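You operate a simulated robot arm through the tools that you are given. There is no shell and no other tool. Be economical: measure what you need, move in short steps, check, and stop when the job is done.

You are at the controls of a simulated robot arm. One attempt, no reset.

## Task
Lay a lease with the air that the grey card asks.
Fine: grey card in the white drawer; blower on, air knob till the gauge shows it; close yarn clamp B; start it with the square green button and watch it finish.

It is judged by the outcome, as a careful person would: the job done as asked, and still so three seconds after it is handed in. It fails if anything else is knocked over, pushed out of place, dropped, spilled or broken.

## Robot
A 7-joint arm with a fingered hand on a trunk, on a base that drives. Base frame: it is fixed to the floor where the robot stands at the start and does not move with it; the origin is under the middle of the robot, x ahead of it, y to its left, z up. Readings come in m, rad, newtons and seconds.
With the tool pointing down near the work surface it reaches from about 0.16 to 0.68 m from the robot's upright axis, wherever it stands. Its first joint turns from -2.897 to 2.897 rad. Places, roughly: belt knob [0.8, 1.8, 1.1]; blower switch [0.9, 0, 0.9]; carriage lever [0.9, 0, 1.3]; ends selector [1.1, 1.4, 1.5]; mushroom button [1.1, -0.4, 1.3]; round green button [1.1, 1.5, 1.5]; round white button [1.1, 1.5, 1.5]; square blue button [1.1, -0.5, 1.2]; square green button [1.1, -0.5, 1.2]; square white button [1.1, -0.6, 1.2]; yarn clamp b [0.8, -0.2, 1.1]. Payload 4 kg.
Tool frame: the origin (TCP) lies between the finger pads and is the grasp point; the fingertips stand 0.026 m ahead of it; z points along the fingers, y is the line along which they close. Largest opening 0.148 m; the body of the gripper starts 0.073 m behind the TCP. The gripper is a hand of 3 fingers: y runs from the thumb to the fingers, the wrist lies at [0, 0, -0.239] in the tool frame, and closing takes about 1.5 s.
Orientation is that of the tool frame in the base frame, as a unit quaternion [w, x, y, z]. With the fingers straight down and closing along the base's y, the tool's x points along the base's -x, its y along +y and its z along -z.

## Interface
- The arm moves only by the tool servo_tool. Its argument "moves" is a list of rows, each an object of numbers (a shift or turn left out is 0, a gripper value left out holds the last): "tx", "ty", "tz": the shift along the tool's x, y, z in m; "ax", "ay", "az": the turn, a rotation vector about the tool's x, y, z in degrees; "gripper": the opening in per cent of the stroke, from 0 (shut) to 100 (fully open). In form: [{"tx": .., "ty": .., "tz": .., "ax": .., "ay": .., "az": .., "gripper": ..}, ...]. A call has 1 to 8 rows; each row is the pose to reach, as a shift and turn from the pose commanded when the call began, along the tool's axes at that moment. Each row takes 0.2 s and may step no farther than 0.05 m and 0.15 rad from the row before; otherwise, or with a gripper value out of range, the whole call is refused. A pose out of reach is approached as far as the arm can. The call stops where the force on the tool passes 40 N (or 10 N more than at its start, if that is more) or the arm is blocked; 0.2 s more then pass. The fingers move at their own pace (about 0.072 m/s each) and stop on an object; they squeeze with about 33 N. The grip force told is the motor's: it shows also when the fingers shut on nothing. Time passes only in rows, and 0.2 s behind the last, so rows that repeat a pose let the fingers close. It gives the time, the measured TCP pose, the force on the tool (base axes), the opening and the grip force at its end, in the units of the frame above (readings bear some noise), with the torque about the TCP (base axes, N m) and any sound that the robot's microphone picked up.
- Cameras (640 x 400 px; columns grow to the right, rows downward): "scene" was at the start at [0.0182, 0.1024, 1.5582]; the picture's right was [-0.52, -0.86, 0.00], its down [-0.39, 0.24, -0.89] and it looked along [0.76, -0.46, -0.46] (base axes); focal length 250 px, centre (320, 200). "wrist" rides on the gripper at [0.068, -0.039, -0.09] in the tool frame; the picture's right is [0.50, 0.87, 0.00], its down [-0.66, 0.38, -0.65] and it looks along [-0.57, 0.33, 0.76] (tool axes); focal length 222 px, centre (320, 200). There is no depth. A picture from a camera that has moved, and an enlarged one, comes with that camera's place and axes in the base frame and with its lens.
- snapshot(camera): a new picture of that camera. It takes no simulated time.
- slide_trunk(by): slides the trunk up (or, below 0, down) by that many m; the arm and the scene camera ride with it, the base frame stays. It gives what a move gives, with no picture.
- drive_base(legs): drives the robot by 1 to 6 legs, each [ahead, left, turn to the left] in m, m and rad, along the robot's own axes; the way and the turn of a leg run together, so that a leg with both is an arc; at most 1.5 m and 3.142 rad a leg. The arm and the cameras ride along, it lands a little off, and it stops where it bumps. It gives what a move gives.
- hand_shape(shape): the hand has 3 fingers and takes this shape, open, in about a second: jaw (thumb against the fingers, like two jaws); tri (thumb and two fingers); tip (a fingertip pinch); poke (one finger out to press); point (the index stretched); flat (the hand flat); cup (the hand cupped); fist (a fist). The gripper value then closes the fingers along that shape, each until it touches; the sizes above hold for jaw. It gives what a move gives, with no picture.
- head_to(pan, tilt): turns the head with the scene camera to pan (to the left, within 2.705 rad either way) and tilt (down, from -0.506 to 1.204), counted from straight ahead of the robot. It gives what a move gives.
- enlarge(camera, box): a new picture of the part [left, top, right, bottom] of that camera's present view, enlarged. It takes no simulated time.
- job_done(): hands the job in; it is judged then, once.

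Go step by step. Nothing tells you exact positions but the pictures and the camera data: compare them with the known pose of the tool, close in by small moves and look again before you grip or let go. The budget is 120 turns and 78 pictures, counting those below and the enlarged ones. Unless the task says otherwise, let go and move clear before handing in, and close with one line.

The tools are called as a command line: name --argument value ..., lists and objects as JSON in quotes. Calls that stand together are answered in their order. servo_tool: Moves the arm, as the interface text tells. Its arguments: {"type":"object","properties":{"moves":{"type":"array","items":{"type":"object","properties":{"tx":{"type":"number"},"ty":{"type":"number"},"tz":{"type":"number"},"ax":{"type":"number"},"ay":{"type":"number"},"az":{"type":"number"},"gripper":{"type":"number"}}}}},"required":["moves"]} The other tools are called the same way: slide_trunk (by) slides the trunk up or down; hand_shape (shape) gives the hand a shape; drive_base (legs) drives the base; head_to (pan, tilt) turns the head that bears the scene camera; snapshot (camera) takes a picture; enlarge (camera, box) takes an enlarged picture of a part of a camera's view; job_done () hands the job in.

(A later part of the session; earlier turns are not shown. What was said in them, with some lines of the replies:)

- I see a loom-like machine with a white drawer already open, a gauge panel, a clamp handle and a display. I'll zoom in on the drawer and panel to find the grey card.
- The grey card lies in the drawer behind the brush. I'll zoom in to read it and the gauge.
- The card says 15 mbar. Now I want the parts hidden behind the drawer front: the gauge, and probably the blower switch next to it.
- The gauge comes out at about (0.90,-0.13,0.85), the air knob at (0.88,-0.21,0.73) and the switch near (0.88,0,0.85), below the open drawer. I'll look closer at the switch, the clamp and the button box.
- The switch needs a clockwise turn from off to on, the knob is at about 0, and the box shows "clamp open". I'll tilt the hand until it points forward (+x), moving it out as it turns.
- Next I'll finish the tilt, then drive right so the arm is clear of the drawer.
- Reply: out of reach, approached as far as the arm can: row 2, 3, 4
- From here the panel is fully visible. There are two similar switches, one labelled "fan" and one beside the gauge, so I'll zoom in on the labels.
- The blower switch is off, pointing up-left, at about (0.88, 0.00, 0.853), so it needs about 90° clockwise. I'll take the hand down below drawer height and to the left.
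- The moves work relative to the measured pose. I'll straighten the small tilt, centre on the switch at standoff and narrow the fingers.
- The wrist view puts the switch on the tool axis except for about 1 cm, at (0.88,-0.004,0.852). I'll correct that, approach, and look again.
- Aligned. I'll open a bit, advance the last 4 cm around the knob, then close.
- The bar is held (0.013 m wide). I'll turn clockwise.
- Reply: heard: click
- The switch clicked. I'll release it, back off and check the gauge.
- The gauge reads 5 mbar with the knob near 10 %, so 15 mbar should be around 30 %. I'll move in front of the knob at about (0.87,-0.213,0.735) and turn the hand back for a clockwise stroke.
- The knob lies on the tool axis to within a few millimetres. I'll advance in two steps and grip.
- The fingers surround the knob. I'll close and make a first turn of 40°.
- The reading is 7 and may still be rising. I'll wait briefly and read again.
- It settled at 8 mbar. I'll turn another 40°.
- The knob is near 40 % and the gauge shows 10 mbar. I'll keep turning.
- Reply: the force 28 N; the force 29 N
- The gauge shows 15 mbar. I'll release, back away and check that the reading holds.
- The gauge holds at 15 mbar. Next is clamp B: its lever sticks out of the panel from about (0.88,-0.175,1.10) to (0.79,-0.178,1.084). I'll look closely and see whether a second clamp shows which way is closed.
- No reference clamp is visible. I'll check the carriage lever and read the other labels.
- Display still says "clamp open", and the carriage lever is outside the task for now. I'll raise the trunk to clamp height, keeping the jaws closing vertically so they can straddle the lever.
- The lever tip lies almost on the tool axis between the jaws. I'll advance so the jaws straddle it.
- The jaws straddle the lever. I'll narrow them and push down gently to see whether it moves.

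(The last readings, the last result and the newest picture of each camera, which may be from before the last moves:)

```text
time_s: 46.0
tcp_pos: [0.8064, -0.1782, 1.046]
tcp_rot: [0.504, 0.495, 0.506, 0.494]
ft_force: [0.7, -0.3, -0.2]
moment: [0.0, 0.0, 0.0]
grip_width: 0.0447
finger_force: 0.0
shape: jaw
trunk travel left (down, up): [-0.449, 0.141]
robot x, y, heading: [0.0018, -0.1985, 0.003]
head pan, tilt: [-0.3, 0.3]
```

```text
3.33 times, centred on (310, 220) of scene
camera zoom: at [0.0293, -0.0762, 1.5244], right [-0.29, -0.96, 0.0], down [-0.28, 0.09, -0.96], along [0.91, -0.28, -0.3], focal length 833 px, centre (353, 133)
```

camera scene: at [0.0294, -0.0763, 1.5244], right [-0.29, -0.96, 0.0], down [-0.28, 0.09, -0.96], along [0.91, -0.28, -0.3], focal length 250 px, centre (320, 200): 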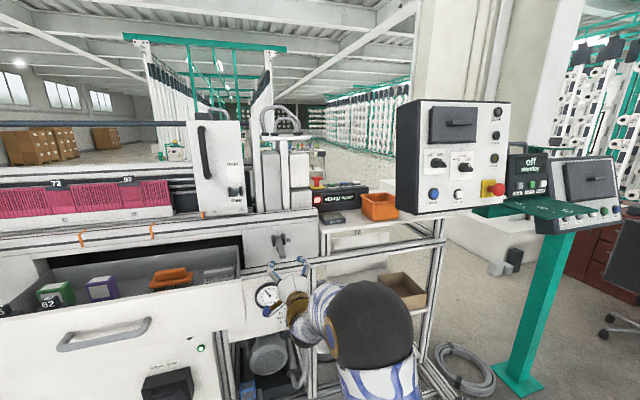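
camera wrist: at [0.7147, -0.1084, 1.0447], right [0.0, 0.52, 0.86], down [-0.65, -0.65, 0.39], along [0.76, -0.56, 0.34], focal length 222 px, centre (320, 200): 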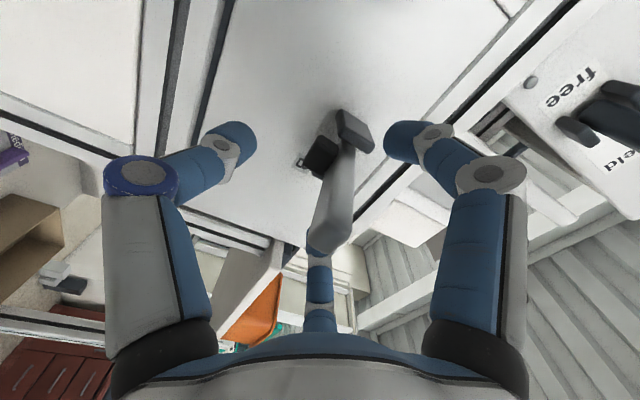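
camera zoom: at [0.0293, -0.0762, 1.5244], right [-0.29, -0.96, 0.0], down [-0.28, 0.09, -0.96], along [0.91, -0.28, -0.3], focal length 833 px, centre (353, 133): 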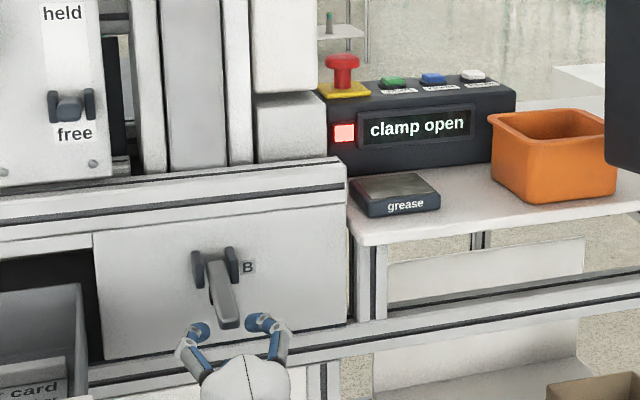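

The lever passed between the two side-by-side fingers without contact. I'll back off, close the hand fully, go above the lever and press down.

servo_tool --moves '[{"tz": -0.05, "gripper": 0}, {"tz": -0.1}, {"tz": -0.1, "ty": 0.05}, {"tz": -0.1, "ty": 0.09}, {"tz": -0.05, "ty": 0.11}, {"tz": -0.01, "ty": 0.11}]'

enlarge --camera "scene" --box '[220, 160, 400, 280]'

snapshot --camera "wrist"

```text
refused: row 5 steps farther than a row can; nothing moved
```

```text
3.33 times, centred on (310, 220) of scene
camera zoom: at [0.0293, -0.0762, 1.5244], right [-0.29, -0.96, 0.0], down [-0.28, 0.09, -0.96], along [0.91, -0.28, -0.3], focal length 833 px, centre (353, 133)
```

zoom: 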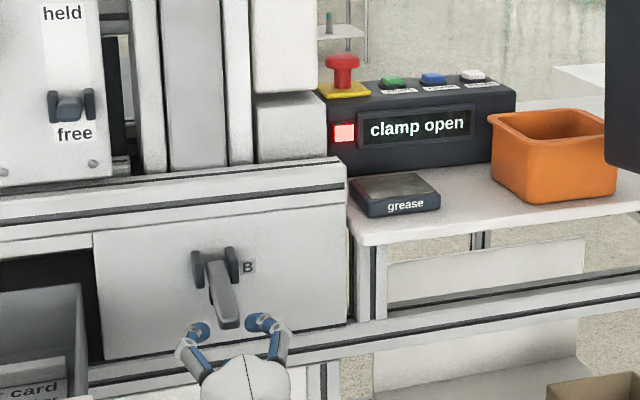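

```text
39 pictures are left
camera wrist: at [0.7152, -0.112, 1.0043], right [0.0, 0.52, 0.86], down [-0.65, -0.65, 0.39], along [0.76, -0.56, 0.34], focal length 222 px, centre (320, 200)
```

wrist: 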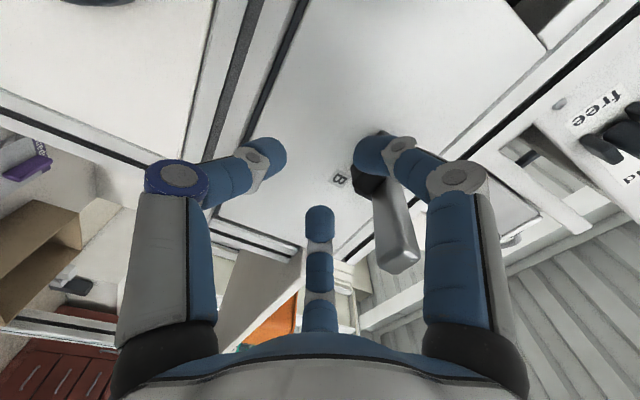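

The call was refused for too long a step. I'll redo it with smaller ones.

servo_tool --moves '[{"tz": -0.05}, {"tz": -0.1}, {"tz": -0.1, "ty": 0.045, "gripper": 0}, {"tz": -0.1, "ty": 0.09}, {"tz": -0.1, "ty": 0.115}, {"tz": -0.06, "ty": 0.115}, {"tz": -0.02, "ty": 0.115}]'

enlarge --camera "scene" --box '[220, 160, 400, 280]'

```text
time_s: 47.6
tcp_pos: [0.7867, -0.1757, 1.1601]
tcp_rot: [0.504, 0.496, 0.506, 0.494]
ft_force: [-1.1, -0.9, -0.2]
moment: [0.0, 0.0, 0.02]
grip_width: 0.0001
finger_force: 33.2
shape: jaw
trunk travel left (down, up): [-0.449, 0.141]
robot x, y, heading: [-0.0003, -0.197, 0.005]
head pan, tilt: [-0.3, 0.3]
```

```text
3.33 times, centred on (310, 220) of scene
camera zoom: at [0.0296, -0.0762, 1.5244], right [-0.29, -0.96, 0.0], down [-0.28, 0.09, -0.96], along [0.91, -0.28, -0.3], focal length 833 px, centre (353, 133)
```

zoom: 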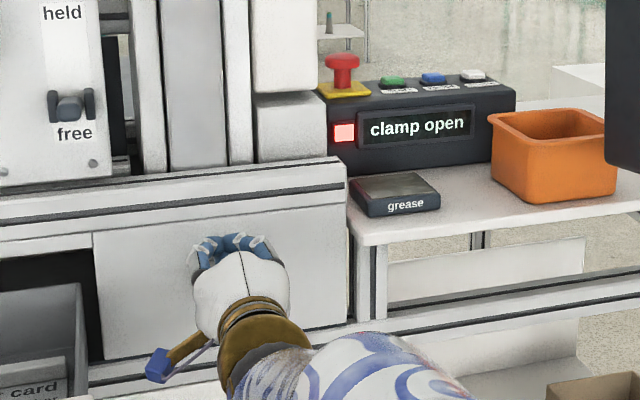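

The hand is above the lever. I'll push down gradually.

servo_tool --moves '[{"ty": -0.03}, {"ty": -0.05}, {"ty": -0.065}, {"ty": -0.08}, {"ty": -0.095}, {"ty": -0.11}]'

enlarge --camera "scene" --box '[220, 160, 400, 280]'

```text
time_s: 49.0
tcp_pos: [0.7859, -0.1786, 1.0478]
tcp_rot: [0.504, 0.495, 0.506, 0.494]
ft_force: [-0.4, 0.3, -0.9]
moment: [-0.02, 0.0, -0.03]
grip_width: 0.0002
finger_force: 33.4
shape: jaw
trunk travel left (down, up): [-0.449, 0.141]
robot x, y, heading: [-0.0001, -0.1987, -0.0]
head pan, tilt: [-0.3, 0.3]
```

```text
3.33 times, centred on (310, 220) of scene
camera zoom: at [0.0292, -0.0762, 1.5244], right [-0.29, -0.96, 0.0], down [-0.28, 0.09, -0.96], along [0.91, -0.28, -0.3], focal length 833 px, centre (353, 133)
```

zoom: 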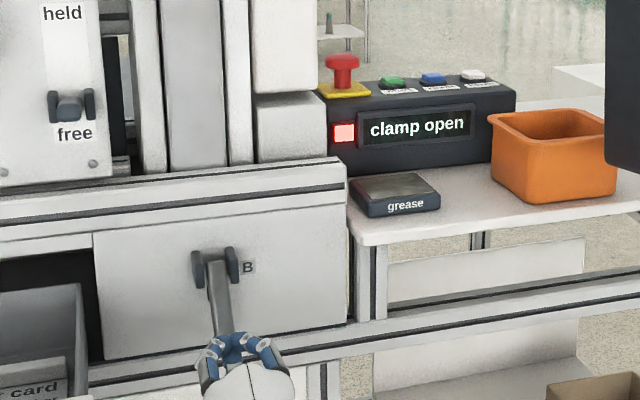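

The lever now looks tilted further down. I'll keep going down and then forward.

servo_tool --moves '[{"ty": -0.02}, {"ty": -0.035, "tz": 0.01}, {"ty": -0.045, "tz": 0.03}, {"ty": -0.05, "tz": 0.05}]'

enlarge --camera "scene" --box '[220, 160, 400, 280]'

snapshot --camera "wrist"

```text
time_s: 50.0
tcp_pos: [0.8364, -0.1793, 0.9985]
tcp_rot: [0.504, 0.495, 0.506, 0.494]
ft_force: [0.0, -0.7, -0.6]
moment: [0.01, -0.01, -0.01]
grip_width: 0.0001
finger_force: 33.3
shape: jaw
trunk travel left (down, up): [-0.449, 0.141]
robot x, y, heading: [0.0022, -0.198, 0.005]
head pan, tilt: [-0.3, 0.3]
```

```text
3.33 times, centred on (310, 220) of scene
camera zoom: at [0.0293, -0.0762, 1.5244], right [-0.29, -0.96, 0.0], down [-0.28, 0.09, -0.96], along [0.91, -0.28, -0.3], focal length 833 px, centre (353, 133)
```

zoom: 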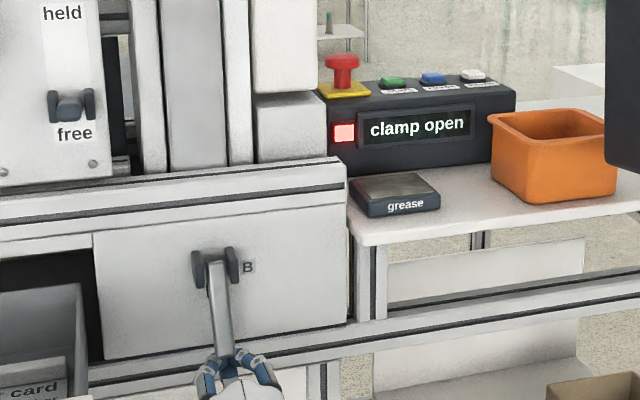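

```text
35 pictures are left
camera wrist: at [0.7438, -0.1135, 0.958], right [0.0, 0.52, 0.86], down [-0.65, -0.65, 0.39], along [0.76, -0.56, 0.34], focal length 222 px, centre (320, 200)
```

wrist: 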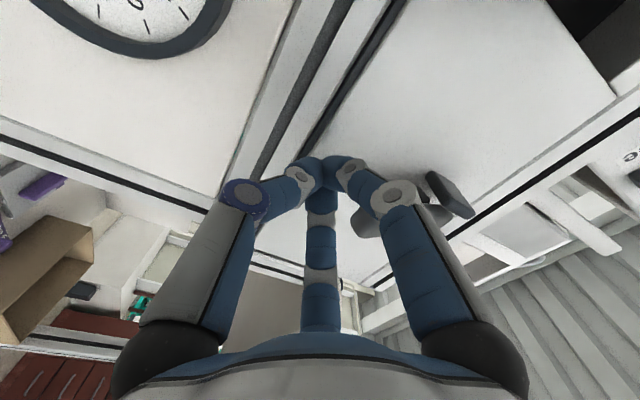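

The lever is now almost vertical. I'll press it home against the panel.

servo_tool --moves '[{"ty": 0.012}, {"ty": 0.012, "tz": 0.01}, {"ty": 0.012, "tz": 0.02}, {"ty": 0.012, "tz": 0.03}, {"ty": 0.012, "tz": 0.04}]'

enlarge --camera "scene" --box '[220, 160, 400, 280]'

```text
time_s: 51.2
tcp_pos: [0.8737, -0.1772, 1.0124]
tcp_rot: [0.504, 0.495, 0.506, 0.494]
ft_force: [-26.1, -0.6, -2.9]
moment: [0.0, 0.11, -0.03]
grip_width: 0.0
finger_force: 32.7
shape: jaw
trunk travel left (down, up): [-0.449, 0.141]
robot x, y, heading: [0.0014, -0.1969, 0.003]
head pan, tilt: [-0.3, 0.3]
```

```text
3.33 times, centred on (310, 220) of scene
camera zoom: at [0.0253, -0.0762, 1.5244], right [-0.29, -0.96, 0.0], down [-0.28, 0.09, -0.96], along [0.91, -0.28, -0.29], focal length 833 px, centre (353, 133)
```

zoom: 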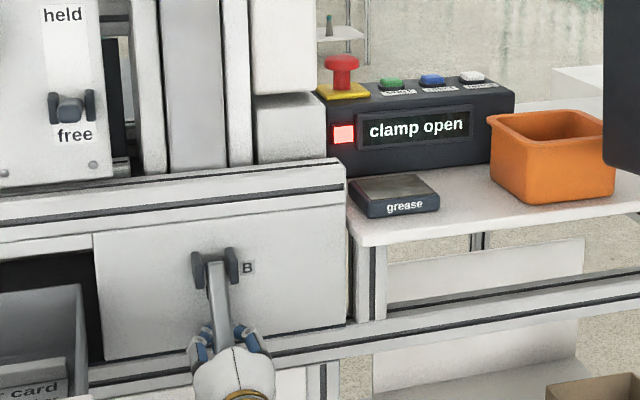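

The lever is fully down, but the display still says "clamp open". I'll back off and look at where it rests.

servo_tool --moves '[{"tz": -0.04}, {"tz": -0.08}, {"tz": -0.12}, {"tz": -0.16}, {"tz": -0.16, "ty": -0.04}]'

enlarge --camera "scene" --box '[220, 160, 400, 280]'

snapshot --camera "wrist"

```text
time_s: 52.4
tcp_pos: [0.7182, -0.1796, 0.9723]
tcp_rot: [0.505, 0.495, 0.506, 0.494]
ft_force: [0.0, -0.8, -0.5]
moment: [0.0, 0.02, 0.02]
grip_width: 0.0001
finger_force: 33.2
shape: jaw
trunk travel left (down, up): [-0.449, 0.141]
robot x, y, heading: [-0.0004, -0.2028, 0.006]
head pan, tilt: [-0.3, 0.3]
```

```text
3.33 times, centred on (310, 220) of scene
camera zoom: at [0.0289, -0.0763, 1.5244], right [-0.29, -0.96, 0.0], down [-0.28, 0.09, -0.96], along [0.91, -0.28, -0.3], focal length 833 px, centre (353, 133)
```

zoom: 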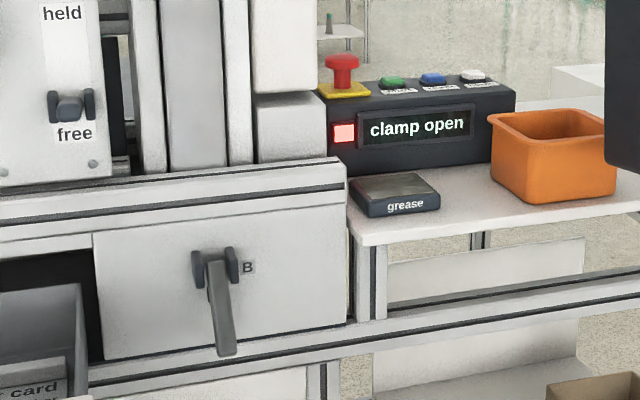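

```text
32 pictures are left
camera wrist: at [0.6271, -0.114, 0.9326], right [0.0, 0.52, 0.86], down [-0.65, -0.65, 0.39], along [0.76, -0.56, 0.34], focal length 222 px, centre (320, 200)
```

wrist: 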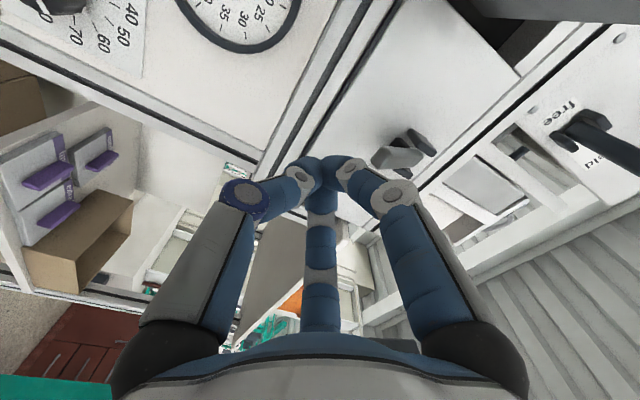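

The lever is only about 45° down: my fingers slid off its tip and then pressed the panel underneath. I'll repeat it closer to the pivot.

servo_tool --moves '[{"tz": -0.02, "ty": 0.04}, {"tz": -0.02, "ty": 0.085}, {"tz": -0.02, "ty": 0.13}, {"tz": -0.01, "ty": 0.17}, {"tz": 0.03, "ty": 0.175}, {"tz": 0.07, "ty": 0.175}, {"tz": 0.106, "ty": 0.175}]'

servo_tool --moves '[{"ty": -0.03}, {"ty": -0.05}, {"ty": -0.065}, {"ty": -0.08}, {"ty": -0.095}, {"ty": -0.105, "tz": 0.01}]'

enlarge --camera "scene" --box '[220, 160, 400, 280]'

```text
time_s: 54.0
tcp_pos: [0.8256, -0.18, 1.1448]
tcp_rot: [0.504, 0.495, 0.508, 0.494]
ft_force: [0.5, 0.2, 0.3]
moment: [0.0, 0.01, 0.0]
grip_width: 0.0
finger_force: 33.0
shape: jaw
trunk travel left (down, up): [-0.449, 0.141]
robot x, y, heading: [-0.0008, -0.1977, 0.005]
head pan, tilt: [-0.3, 0.3]
```

```text
time_s: 55.4
tcp_pos: [0.8316, -0.1773, 1.0411]
tcp_rot: [0.504, 0.494, 0.507, 0.494]
ft_force: [-0.8, 0.2, -0.8]
moment: [0.0, 0.0, -0.01]
grip_width: 0.0
finger_force: 33.1
shape: jaw
trunk travel left (down, up): [-0.449, 0.141]
robot x, y, heading: [-0.001, -0.1997, 0.005]
head pan, tilt: [-0.3, 0.3]
```

```text
3.33 times, centred on (310, 220) of scene
camera zoom: at [0.0293, -0.0762, 1.5244], right [-0.29, -0.96, 0.0], down [-0.28, 0.09, -0.96], along [0.91, -0.28, -0.3], focal length 833 px, centre (353, 133)
```

zoom: 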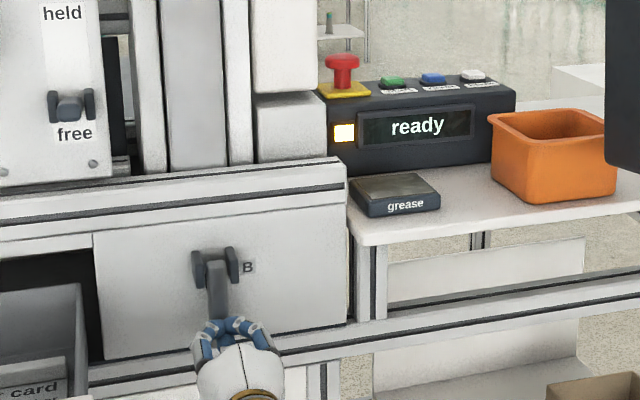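

The display now says "ready". I'll press the lever the rest of the way in, then back off.

servo_tool --moves '[{"tz": 0.01}, {"tz": 0.02}, {"tz": 0.03}, {"tz": 0.04}]'

servo_tool --moves '[{"tz": -0.04}, {"tz": -0.08}, {"tz": -0.12}, {"tz": -0.16}, {"tz": -0.2}]'

enlarge --camera "scene" --box '[200, 150, 420, 320]'

```text
time_s: 55.9
tcp_pos: [0.8377, -0.1784, 1.0429]
tcp_rot: [0.503, 0.495, 0.506, 0.495]
ft_force: [-37.0, 0.6, 4.4]
moment: [-0.01, -0.26, -0.04]
grip_width: 0.0001
finger_force: 32.8
shape: jaw
trunk travel left (down, up): [-0.449, 0.141]
robot x, y, heading: [0.0027, -0.1961, 0.007]
head pan, tilt: [-0.3, 0.3]
stopped in row 2: the force on the tool passed its limit at 53 N (the readings are from after the stop); the commanded pose is now the measured one
```

```text
time_s: 57.1
tcp_pos: [0.6442, -0.1796, 1.0388]
tcp_rot: [0.502, 0.496, 0.508, 0.494]
ft_force: [-1.0, -0.3, 0.2]
moment: [-0.01, 0.01, 0.02]
grip_width: 0.0001
finger_force: 33.7
shape: jaw
trunk travel left (down, up): [-0.449, 0.141]
robot x, y, heading: [0.0033, -0.1984, 0.006]
head pan, tilt: [-0.3, 0.3]
```

```text
2.35 times, centred on (310, 235) of scene
camera zoom: at [0.0282, -0.0762, 1.5244], right [-0.29, -0.96, 0.0], down [-0.28, 0.09, -0.96], along [0.91, -0.28, -0.3], focal length 588 px, centre (344, 118)
```

zoom: 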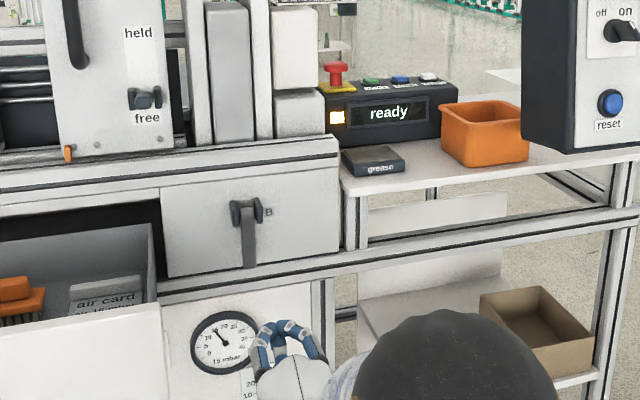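

Clamp B is closed, the display says "ready" and the gauge shows 15 mbar. Next is the square green button at about (1.107,-0.467,1.245), close to a red mushroom button and the pendant box. I'll raise the hand pitched down, then drive nearer.

servo_tool --moves '[{"ty": 0.04, "ax": 5}, {"ty": 0.08, "ax": 10}, {"ty": 0.12, "ax": 15}, {"ty": 0.16, "ax": 20}, {"ty": 0.2, "ax": 26}, {"ty": 0.24, "ax": 32}, {"ty": 0.28, "ax": 38}, {"ty": 0.32, "ax": 44}]'

hand_shape --shape "poke"

drive_base --legs '[[0, -0.24, 0]]'

head_to --pan -0.1 --tilt 0.45

snapshot --camera "scene"

snapshot --camera "wrist"

```text
time_s: 58.9
tcp_pos: [0.6457, -0.1711, 1.3547]
tcp_rot: [0.279, 0.648, 0.658, 0.265]
ft_force: [-0.3, 0.1, 0.5]
moment: [0.0, -0.01, 0.02]
grip_width: 0.0
finger_force: 32.6
shape: jaw
out of reach, approached as far as the arm can: row 4, 5
trunk travel left (down, up): [-0.449, 0.141]
robot x, y, heading: [0.0002, -0.2001, 0.004]
head pan, tilt: [-0.3, 0.3]
```

```text
time_s: 59.8
tcp_pos: [0.6441, -0.1723, 1.3561]
tcp_rot: [0.281, 0.647, 0.657, 0.266]
ft_force: [0.3, -0.1, 0.7]
moment: [0.0, 0.03, -0.01]
grip_width: 0.0
finger_force: 0.1
shape: poke
trunk travel left (down, up): [-0.449, 0.141]
robot x, y, heading: [-0.0011, -0.1986, 0.002]
head pan, tilt: [-0.3, 0.3]
```

```text
time_s: 61.6
tcp_pos: [0.6465, -0.4148, 1.3566]
tcp_rot: [0.28, 0.649, 0.655, 0.267]
ft_force: [0.3, 0.2, 0.8]
moment: [0.03, 0.02, 0.01]
grip_width: 0.0
finger_force: 0.1
shape: poke
trunk travel left (down, up): [-0.449, 0.141]
robot x, y, heading: [-0.0012, -0.4381, 0.003]
head pan, tilt: [-0.3, 0.3]
```

```text
time_s: 62.3
tcp_pos: [0.6466, -0.4159, 1.3569]
tcp_rot: [0.28, 0.649, 0.655, 0.267]
ft_force: [-0.7, 0.2, 0.7]
moment: [0.0, -0.03, -0.04]
grip_width: 0.0001
finger_force: 0.1
shape: poke
trunk travel left (down, up): [-0.449, 0.141]
robot x, y, heading: [0.0019, -0.4382, 0.004]
head pan, tilt: [-0.099, 0.45]
```

```text
29 pictures are left
camera scene: at [0.0312, -0.299, 1.5105], right [-0.1, -1.0, 0.0], down [-0.43, 0.04, -0.9], along [0.9, -0.09, -0.43], focal length 250 px, centre (320, 200)
```

scene: 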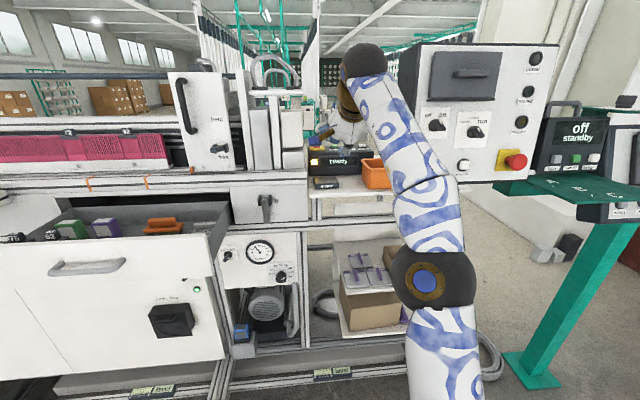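

```text
28 pictures are left
camera wrist: at [0.5533, -0.3467, 1.3908], right [0.61, 0.51, 0.61], down [-0.2, -0.64, 0.74], along [0.77, -0.57, -0.29], focal length 222 px, centre (320, 200)
```

wrist: 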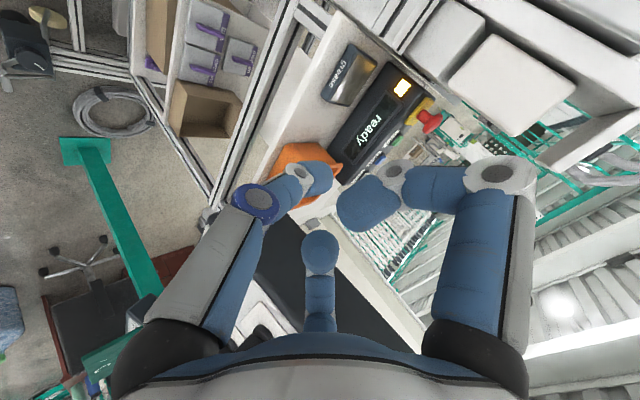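

I'll enlarge the hand to see which finger sticks out in this shape.

enlarge --camera "scene" --box '[290, 30, 450, 200]'

enlarge --camera "wrist" --box '[180, 60, 540, 300]'

```text
2.35 times, centred on (370, 115) of scene
camera zoom: at [0.0312, -0.299, 1.5105], right [-0.1, -1.0, 0.0], down [-0.43, 0.04, -0.9], along [0.9, -0.09, -0.43], focal length 588 px, centre (202, 400)
```

zoom: 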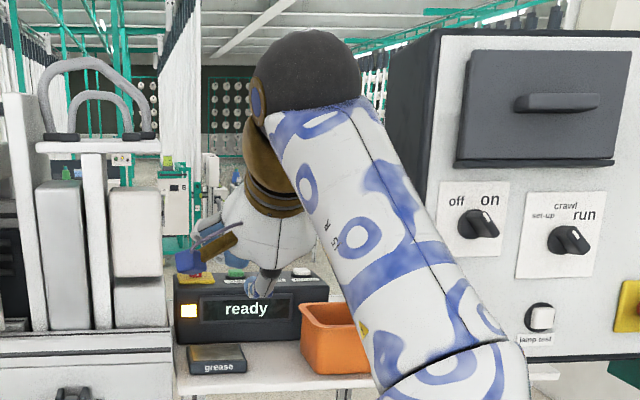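

```text
1.67 times, centred on (360, 180) of wrist
camera zoom: at [0.5533, -0.3467, 1.3908], right [0.61, 0.51, 0.61], down [-0.2, -0.64, 0.74], along [0.77, -0.57, -0.29], focal length 370 px, centre (253, 233)
```

zoom: 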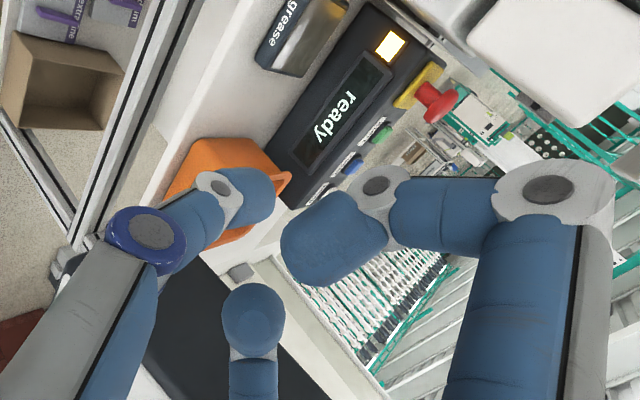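

The wrist view confirms green at (1.103,-0.463,1.243), the mushroom 8 cm to its left and blue 6 cm to its right. I'll return to a closed jaw for a known fingertip, pitch steeper, centre on y=-0.463, then drive forward.

drive_base --legs '[[0, 0.06, 0]]'

hand_shape --shape "jaw"

servo_tool --moves '[{"tx": -0.027, "ax": 7, "gripper": 0}, {"tx": -0.054, "ax": 14}, {"tx": -0.081, "ax": 21}, {"tx": -0.108, "ax": 28}, {"tx": -0.108, "ax": 28}, {"tx": -0.108, "ax": 28}]'

snapshot --camera "scene"

```text
time_s: 63.3
tcp_pos: [0.6459, -0.3527, 1.3561]
tcp_rot: [0.28, 0.648, 0.656, 0.267]
ft_force: [-0.2, 0.5, 0.6]
moment: [-0.01, 0.01, 0.0]
grip_width: 0.0
finger_force: 0.0
shape: poke
trunk travel left (down, up): [-0.449, 0.141]
robot x, y, heading: [-0.0009, -0.3755, 0.002]
head pan, tilt: [-0.099, 0.45]
```

```text
time_s: 64.2
tcp_pos: [0.6471, -0.3528, 1.3577]
tcp_rot: [0.28, 0.649, 0.655, 0.266]
ft_force: [0.2, 0.3, -0.4]
moment: [-0.02, 0.0, -0.02]
grip_width: 0.148
finger_force: 0.0
shape: jaw
trunk travel left (down, up): [-0.449, 0.141]
robot x, y, heading: [-0.0024, -0.3777, 0.0]
head pan, tilt: [-0.099, 0.45]
```

```text
time_s: 65.6
tcp_pos: [0.5847, -0.4395, 1.2604]
tcp_rot: [0.114, 0.697, 0.701, 0.1]
ft_force: [-0.3, 1.1, 0.3]
moment: [-0.02, 0.0, -0.03]
grip_width: 0.0
finger_force: 30.4
shape: jaw
out of reach, approached as far as the arm can: row 1, 2, 3, 4, 5, 6
trunk travel left (down, up): [-0.449, 0.141]
robot x, y, heading: [-0.0003, -0.3807, 0.005]
head pan, tilt: [-0.099, 0.45]
```

```text
25 pictures are left
camera scene: at [0.031, -0.2368, 1.5104], right [-0.1, -1.0, 0.0], down [-0.43, 0.04, -0.9], along [0.9, -0.09, -0.44], focal length 250 px, centre (320, 200)
```

scene: 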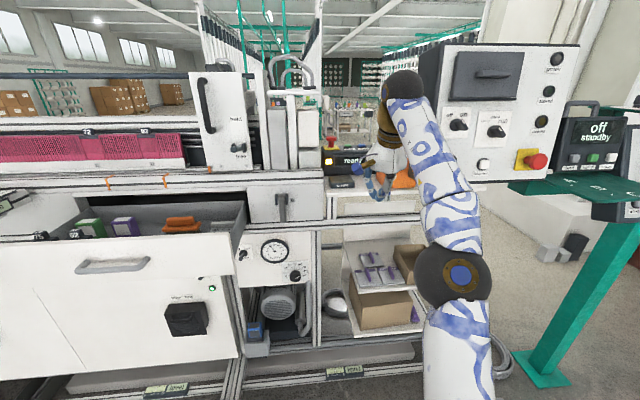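

The wrist is limited in height here, so I'll raise the trunk, nudge right to y=-0.463, then drive forward.

slide_trunk --by 0.135

servo_tool --moves '[{"tx": -0.012}, {"tx": -0.024}]'

drive_base --legs '[[0.33, 0, 0]]'

snapshot --camera "scene"

snapshot --camera "wrist"

```text
time_s: 67.2
tcp_pos: [0.5857, -0.4403, 1.3961]
tcp_rot: [0.115, 0.697, 0.701, 0.1]
ft_force: [0.4, 0.1, -0.3]
moment: [0.02, -0.02, 0.03]
grip_width: 0.0
finger_force: 33.1
shape: jaw
trunk travel left (down, up): [-0.584, 0.006]
robot x, y, heading: [0.0027, -0.3774, 0.002]
head pan, tilt: [-0.099, 0.45]
```

```text
time_s: 67.8
tcp_pos: [0.5832, -0.4614, 1.3924]
tcp_rot: [0.116, 0.697, 0.7, 0.101]
ft_force: [0.4, 0.8, -0.4]
moment: [-0.01, -0.02, -0.03]
grip_width: 0.0
finger_force: 32.7
shape: jaw
out of reach, approached as far as the arm can: row 2
trunk travel left (down, up): [-0.584, 0.006]
robot x, y, heading: [-0.0033, -0.3772, 0.005]
head pan, tilt: [-0.099, 0.45]
```

```text
time_s: 70.0
tcp_pos: [0.9101, -0.467, 1.3922]
tcp_rot: [0.116, 0.7, 0.698, 0.1]
ft_force: [-0.5, -0.5, -0.5]
moment: [-0.02, 0.01, 0.0]
grip_width: 0.0
finger_force: 32.9
shape: jaw
trunk travel left (down, up): [-0.584, 0.006]
robot x, y, heading: [0.3247, -0.3803, -0.005]
head pan, tilt: [-0.099, 0.45]
```

```text
24 pictures are left
camera scene: at [0.3596, -0.2383, 1.6454], right [-0.1, -0.99, 0.0], down [-0.43, 0.05, -0.9], along [0.9, -0.09, -0.44], focal length 250 px, centre (320, 200)
```

scene: 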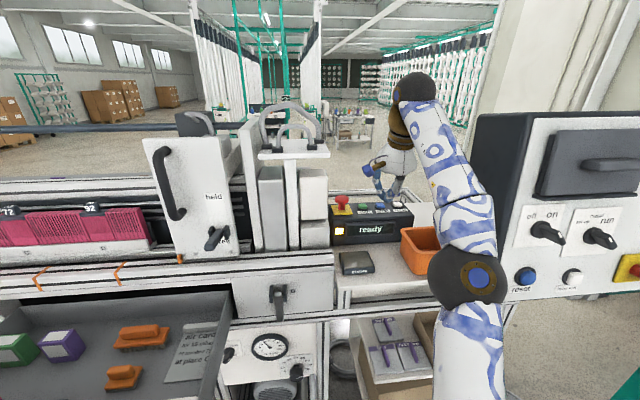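

```text
23 pictures are left
camera wrist: at [0.8454, -0.3972, 1.4646], right [0.83, 0.5, 0.25], down [0.16, -0.64, 0.75], along [0.54, -0.58, -0.61], focal length 222 px, centre (320, 200)
```

wrist: 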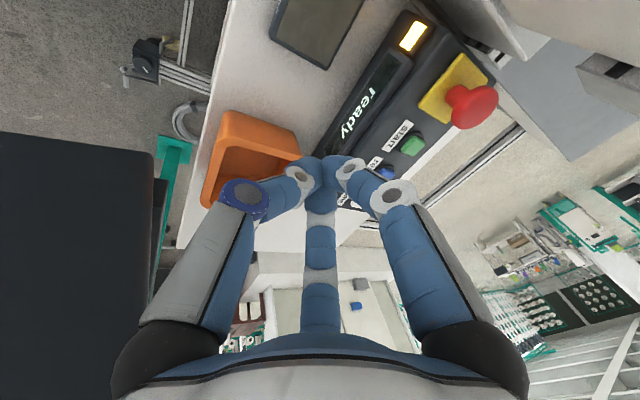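

The green button works out at (1.11,-0.465,1.243). The card seems to have more lines, so I'll read them before starting.

enlarge --camera "scene" --box '[150, 305, 250, 390]'

enlarge --camera "scene" --box '[320, 150, 500, 310]'

```text
4.71 times, centred on (200, 348) of scene
camera zoom: at [0.3596, -0.2383, 1.6454], right [-0.1, -0.99, 0.0], down [-0.43, 0.05, -0.9], along [0.9, -0.09, -0.44], focal length 1176 px, centre (885, -494)
```

zoom: 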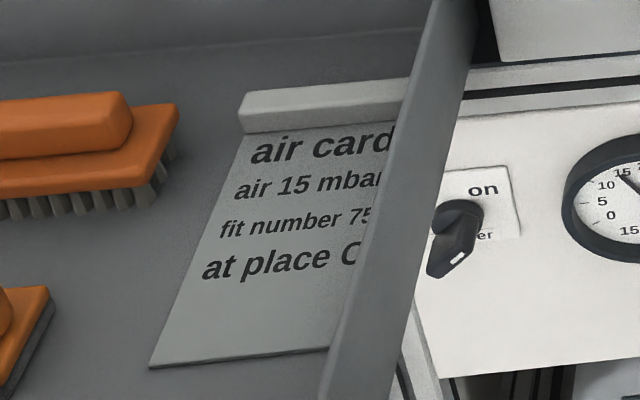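

```text
2.50 times, centred on (410, 230) of scene
camera zoom: at [0.3596, -0.2383, 1.6454], right [-0.1, -0.99, 0.0], down [-0.43, 0.05, -0.9], along [0.9, -0.09, -0.44], focal length 625 px, centre (95, 125)
```

zoom: 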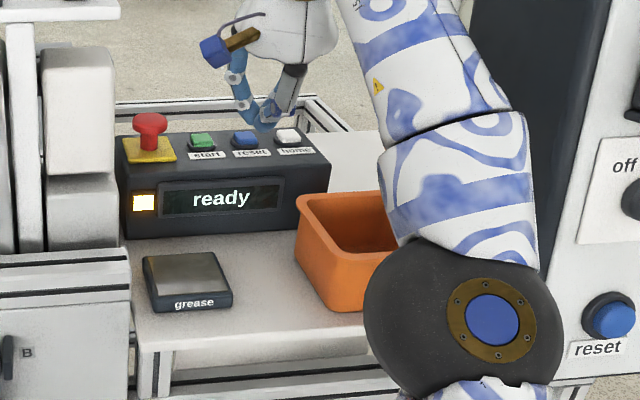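

The card also says "fit number 75 at place C", but I was asked only for the card's air setting, so I leave that alone. The buttons read start (green), reset and home. I'll drive a little closer, then move the fingertip over green.

drive_base --legs '[[0.1, 0, 0]]'

servo_tool --moves '[{"tz": 0.005}]'

```text
time_s: 71.1
tcp_pos: [1.0088, -0.4657, 1.3923]
tcp_rot: [0.116, 0.699, 0.698, 0.101]
ft_force: [0.4, 0.0, 0.2]
moment: [-0.01, -0.01, 0.01]
grip_width: 0.0
finger_force: 33.3
shape: jaw
trunk travel left (down, up): [-0.584, 0.006]
robot x, y, heading: [0.4209, -0.3808, -0.0]
head pan, tilt: [-0.099, 0.45]
```

```text
time_s: 71.5
tcp_pos: [1.0089, -0.4653, 1.3879]
tcp_rot: [0.116, 0.7, 0.698, 0.1]
ft_force: [0.6, 0.6, 0.7]
moment: [-0.01, 0.0, 0.03]
grip_width: 0.0001
finger_force: 33.5
shape: jaw
trunk travel left (down, up): [-0.584, 0.006]
robot x, y, heading: [0.4259, -0.3795, -0.01]
head pan, tilt: [-0.099, 0.45]
```

I'll hover the fingertip about 4 cm above the green button and look.

servo_tool --moves '[{"ty": 0.02, "tz": 0.02, "tx": 0.002}, {"ty": 0.04, "tz": 0.05, "tx": 0.002}, {"ty": 0.058, "tz": 0.08, "tx": 0.002}, {"ty": 0.058, "tz": 0.1, "tx": 0.002}]'

snapshot --camera "wrist"

enlarge --camera "scene" --box '[300, 100, 500, 300]'

```text
time_s: 72.5
tcp_pos: [1.0792, -0.474, 1.3095]
tcp_rot: [0.117, 0.7, 0.697, 0.102]
ft_force: [-0.9, 0.5, -0.5]
moment: [-0.04, -0.06, -0.01]
grip_width: 0.0
finger_force: 33.1
shape: jaw
out of reach, approached as far as the arm can: row 1, 2, 3, 4
trunk travel left (down, up): [-0.584, 0.006]
robot x, y, heading: [0.4245, -0.3809, -0.007]
head pan, tilt: [-0.099, 0.45]
```

```text
20 pictures are left
camera wrist: at [1.0142, -0.4045, 1.3813], right [0.83, 0.5, 0.26], down [0.15, -0.64, 0.75], along [0.54, -0.58, -0.61], focal length 222 px, centre (320, 200)
```

wrist: 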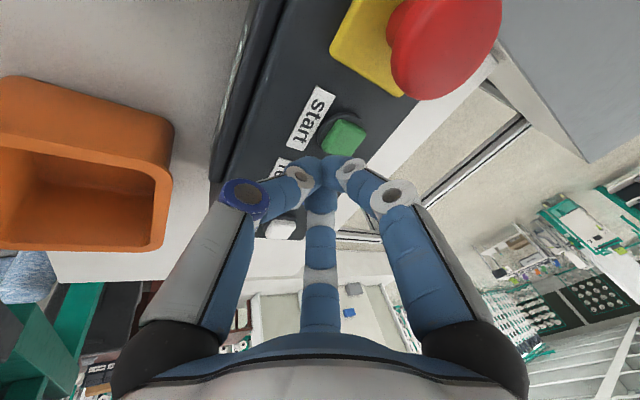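

```text
2.00 times, centred on (400, 200) of scene
camera zoom: at [0.4554, -0.2386, 1.6455], right [-0.1, -0.99, 0.0], down [-0.43, 0.04, -0.9], along [0.9, -0.09, -0.43], focal length 500 px, centre (160, 200)
```

zoom: 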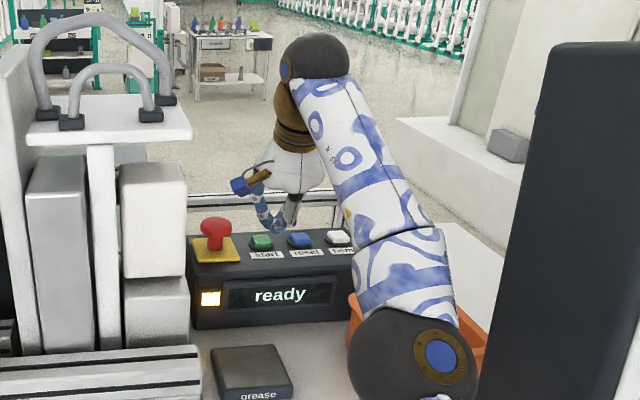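

The arm is at full reach about 3 cm short, with green at (1.12,-0.466). I'll drive 5 cm closer.

drive_base --legs '[[0.05, 0, 0]]'

snapshot --camera "wrist"

```text
time_s: 73.4
tcp_pos: [1.1314, -0.4751, 1.3068]
tcp_rot: [0.117, 0.7, 0.697, 0.102]
ft_force: [-0.3, 0.7, 0.2]
moment: [0.0, -0.01, 0.0]
grip_width: 0.0003
finger_force: 33.5
shape: jaw
trunk travel left (down, up): [-0.584, 0.006]
robot x, y, heading: [0.4785, -0.3791, -0.006]
head pan, tilt: [-0.099, 0.45]
```

```text
18 pictures are left
camera wrist: at [1.0663, -0.4052, 1.3803], right [0.83, 0.5, 0.25], down [0.16, -0.64, 0.75], along [0.54, -0.58, -0.61], focal length 222 px, centre (320, 200)
```

wrist: 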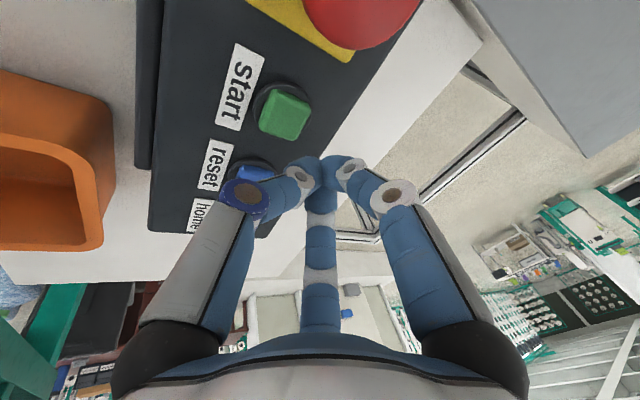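

Now I'll align over green at (1.116,-0.464), then check before pressing.

servo_tool --moves '[{"tx": 0.012, "ty": -0.022, "tz": -0.007}, {"tx": 0.012, "ty": -0.026, "tz": 0.008}]'

snapshot --camera "wrist"

```text
time_s: 74.0
tcp_pos: [1.1083, -0.4633, 1.2916]
tcp_rot: [0.117, 0.7, 0.697, 0.101]
ft_force: [-0.2, -0.4, 0.5]
moment: [0.03, 0.0, 0.0]
grip_width: 0.0002
finger_force: 33.3
shape: jaw
trunk travel left (down, up): [-0.584, 0.006]
robot x, y, heading: [0.4734, -0.3772, -0.006]
head pan, tilt: [-0.099, 0.45]
```

```text
17 pictures are left
camera wrist: at [1.0423, -0.3934, 1.3645], right [0.83, 0.5, 0.25], down [0.16, -0.64, 0.75], along [0.54, -0.58, -0.61], focal length 222 px, centre (320, 200)
```

wrist: 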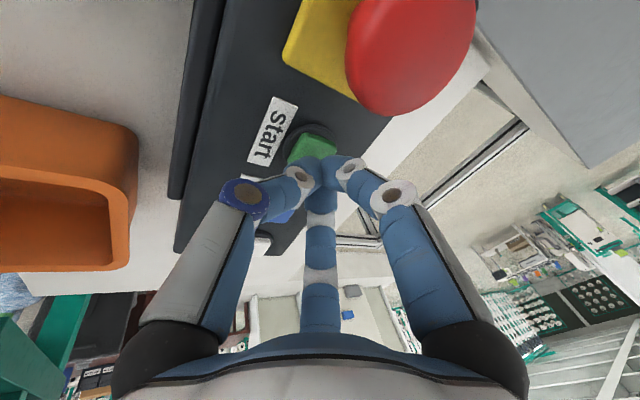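

The fingertip is over the green button. Pressing down in small steps.

servo_tool --moves '[{"ty": -0.003, "tz": 0.01}, {"ty": -0.005, "tz": 0.016}, {"ty": -0.006, "tz": 0.021}, {"ty": -0.008, "tz": 0.026}, {"ty": -0.009, "tz": 0.03}, {"ty": -0.01, "tz": 0.034}, {"ty": -0.011, "tz": 0.037}]'

enlarge --camera "scene" --box '[300, 100, 500, 300]'

```text
time_s: 75.2
tcp_pos: [1.1059, -0.4628, 1.2705]
tcp_rot: [0.124, 0.699, 0.696, 0.108]
ft_force: [2.0, -0.5, 24.4]
moment: [0.02, 0.08, -0.01]
grip_width: 0.0
finger_force: 33.1
shape: jaw
trunk travel left (down, up): [-0.584, 0.006]
robot x, y, heading: [0.4723, -0.3773, -0.001]
head pan, tilt: [-0.099, 0.45]
heard: click
stopped in row 5: the force on the tool passed its limit at 44 N (the readings are from after the stop); the commanded pose is now the measured one
```

```text
2.00 times, centred on (400, 200) of scene
camera zoom: at [0.5019, -0.2385, 1.646], right [-0.1, -0.99, 0.0], down [-0.43, 0.04, -0.9], along [0.9, -0.09, -0.43], focal length 500 px, centre (160, 200)
```

zoom: 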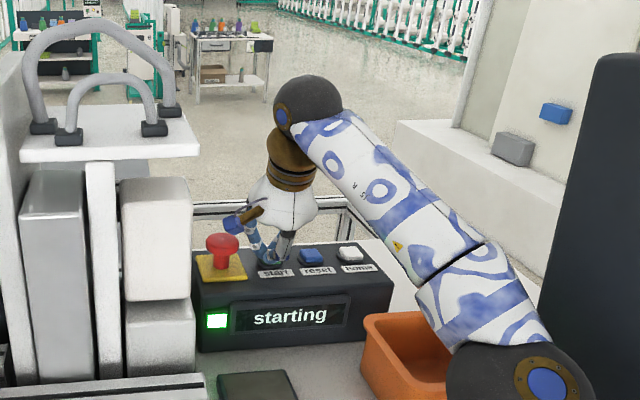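

It clicked and shows "starting". I'll lift clear and watch the run.

servo_tool --moves '[{"ty": 0.006, "tz": -0.02}, {"ty": 0.013, "tz": -0.045}, {"ty": 0.019, "tz": -0.065}, {"ty": 0.019, "tz": -0.065}, {"ty": 0.019, "tz": -0.065}, {"ty": 0.019, "tz": -0.065}]'

snapshot --camera "scene"

```text
time_s: 76.6
tcp_pos: [1.107, -0.4615, 1.3326]
tcp_rot: [0.119, 0.7, 0.697, 0.105]
ft_force: [0.0, -0.1, -0.4]
moment: [0.0, -0.01, 0.02]
grip_width: 0.0002
finger_force: 33.1
shape: jaw
trunk travel left (down, up): [-0.584, 0.006]
robot x, y, heading: [0.4724, -0.3764, -0.003]
head pan, tilt: [-0.099, 0.45]
```

```text
15 pictures are left
camera scene: at [0.5068, -0.2389, 1.6455], right [-0.1, -0.99, 0.0], down [-0.43, 0.04, -0.9], along [0.9, -0.09, -0.44], focal length 250 px, centre (320, 200)
```

scene: 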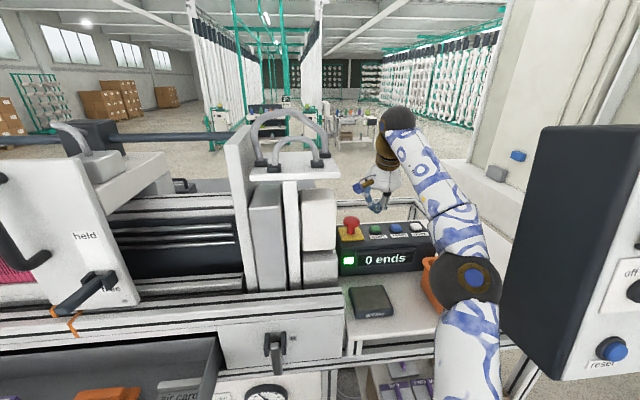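

The carriage is running and the display shows "0 ends". I'll back the base straight out along the same path and wait.

drive_base --legs '[[-0.35, 0, 0]]'

servo_tool --moves '[{}, {}, {}, {}, {}, {}, {}, {}]'

snapshot --camera "scene"

```text
time_s: 78.9
tcp_pos: [0.7607, -0.4593, 1.3331]
tcp_rot: [0.121, 0.699, 0.697, 0.105]
ft_force: [0.3, 0.1, -0.7]
moment: [-0.04, -0.05, -0.04]
grip_width: 0.0001
finger_force: 32.9
shape: jaw
trunk travel left (down, up): [-0.584, 0.006]
robot x, y, heading: [0.1269, -0.3794, -0.001]
head pan, tilt: [-0.099, 0.45]
```

```text
time_s: 80.7
tcp_pos: [0.7608, -0.4594, 1.3321]
tcp_rot: [0.119, 0.699, 0.697, 0.105]
ft_force: [-0.5, 1.3, -0.2]
moment: [0.03, 0.0, 0.0]
grip_width: 0.0
finger_force: 33.3
shape: jaw
trunk travel left (down, up): [-0.584, 0.006]
robot x, y, heading: [0.1307, -0.3769, -0.006]
head pan, tilt: [-0.099, 0.45]
```

```text
14 pictures are left
camera scene: at [0.1613, -0.2376, 1.6455], right [-0.1, -0.99, 0.0], down [-0.43, 0.04, -0.9], along [0.9, -0.09, -0.44], focal length 250 px, centre (320, 200)
```

scene: 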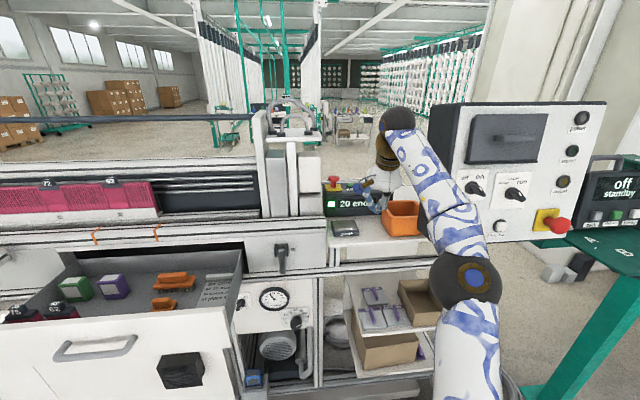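

It shows 20 ends and counting. I'll wait and watch.

servo_tool --moves '[{}, {}, {}, {}, {}, {}, {}, {}]'

servo_tool --moves '[{}, {}, {}, {}, {}, {}, {}, {}]'

servo_tool --moves '[{}, {}, {}, {}, {}, {}, {}, {}]'

enlarge --camera "scene" --box '[220, 160, 400, 320]'

```text
time_s: 82.5
tcp_pos: [0.762, -0.4583, 1.3322]
tcp_rot: [0.12, 0.699, 0.698, 0.104]
ft_force: [-0.6, 0.0, 0.6]
moment: [-0.03, 0.0, 0.01]
grip_width: 0.0002
finger_force: 32.9
shape: jaw
trunk travel left (down, up): [-0.584, 0.006]
robot x, y, heading: [0.1307, -0.3748, -0.003]
head pan, tilt: [-0.099, 0.45]
```

```text
time_s: 84.3
tcp_pos: [0.7603, -0.4591, 1.3333]
tcp_rot: [0.12, 0.699, 0.697, 0.105]
ft_force: [0.5, -0.1, -0.8]
moment: [0.02, -0.01, 0.0]
grip_width: 0.0002
finger_force: 32.7
shape: jaw
trunk travel left (down, up): [-0.584, 0.006]
robot x, y, heading: [0.129, -0.3766, -0.01]
head pan, tilt: [-0.099, 0.45]
```

```text
time_s: 86.1
tcp_pos: [0.7615, -0.4587, 1.3332]
tcp_rot: [0.12, 0.699, 0.698, 0.105]
ft_force: [-0.2, 0.0, 0.0]
moment: [0.03, -0.01, -0.01]
grip_width: 0.0002
finger_force: 33.0
shape: jaw
trunk travel left (down, up): [-0.584, 0.006]
robot x, y, heading: [0.1269, -0.3803, -0.004]
head pan, tilt: [-0.099, 0.45]
```

```text
2.50 times, centred on (310, 240) of scene
camera zoom: at [0.1613, -0.2376, 1.6455], right [-0.1, -0.99, 0.0], down [-0.43, 0.04, -0.9], along [0.9, -0.09, -0.44], focal length 625 px, centre (345, 100)
```

zoom: 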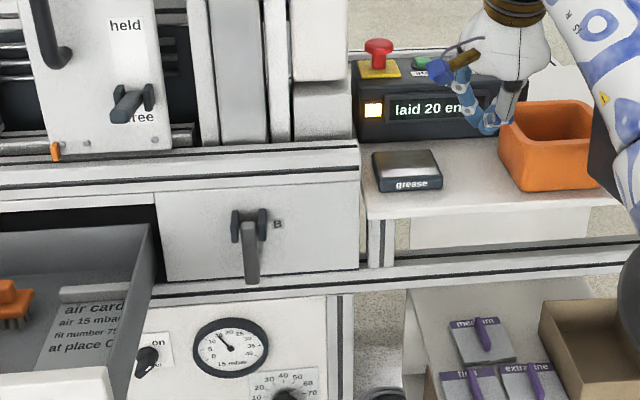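

The display reads "laid 20 ends", the carriage is back home and stopped, the gauge still shows 15 mbar, clamp B is closed and the arm is clear. I'm handing the job in.

job_done

```text
The job is handed in.
```

The lease is laid at the card's 15 mbar with clamp B closed, and the display reads "laid 20 ends"; the card also says "fit number 75 at place C", which I left alone because you asked only for its air setting.
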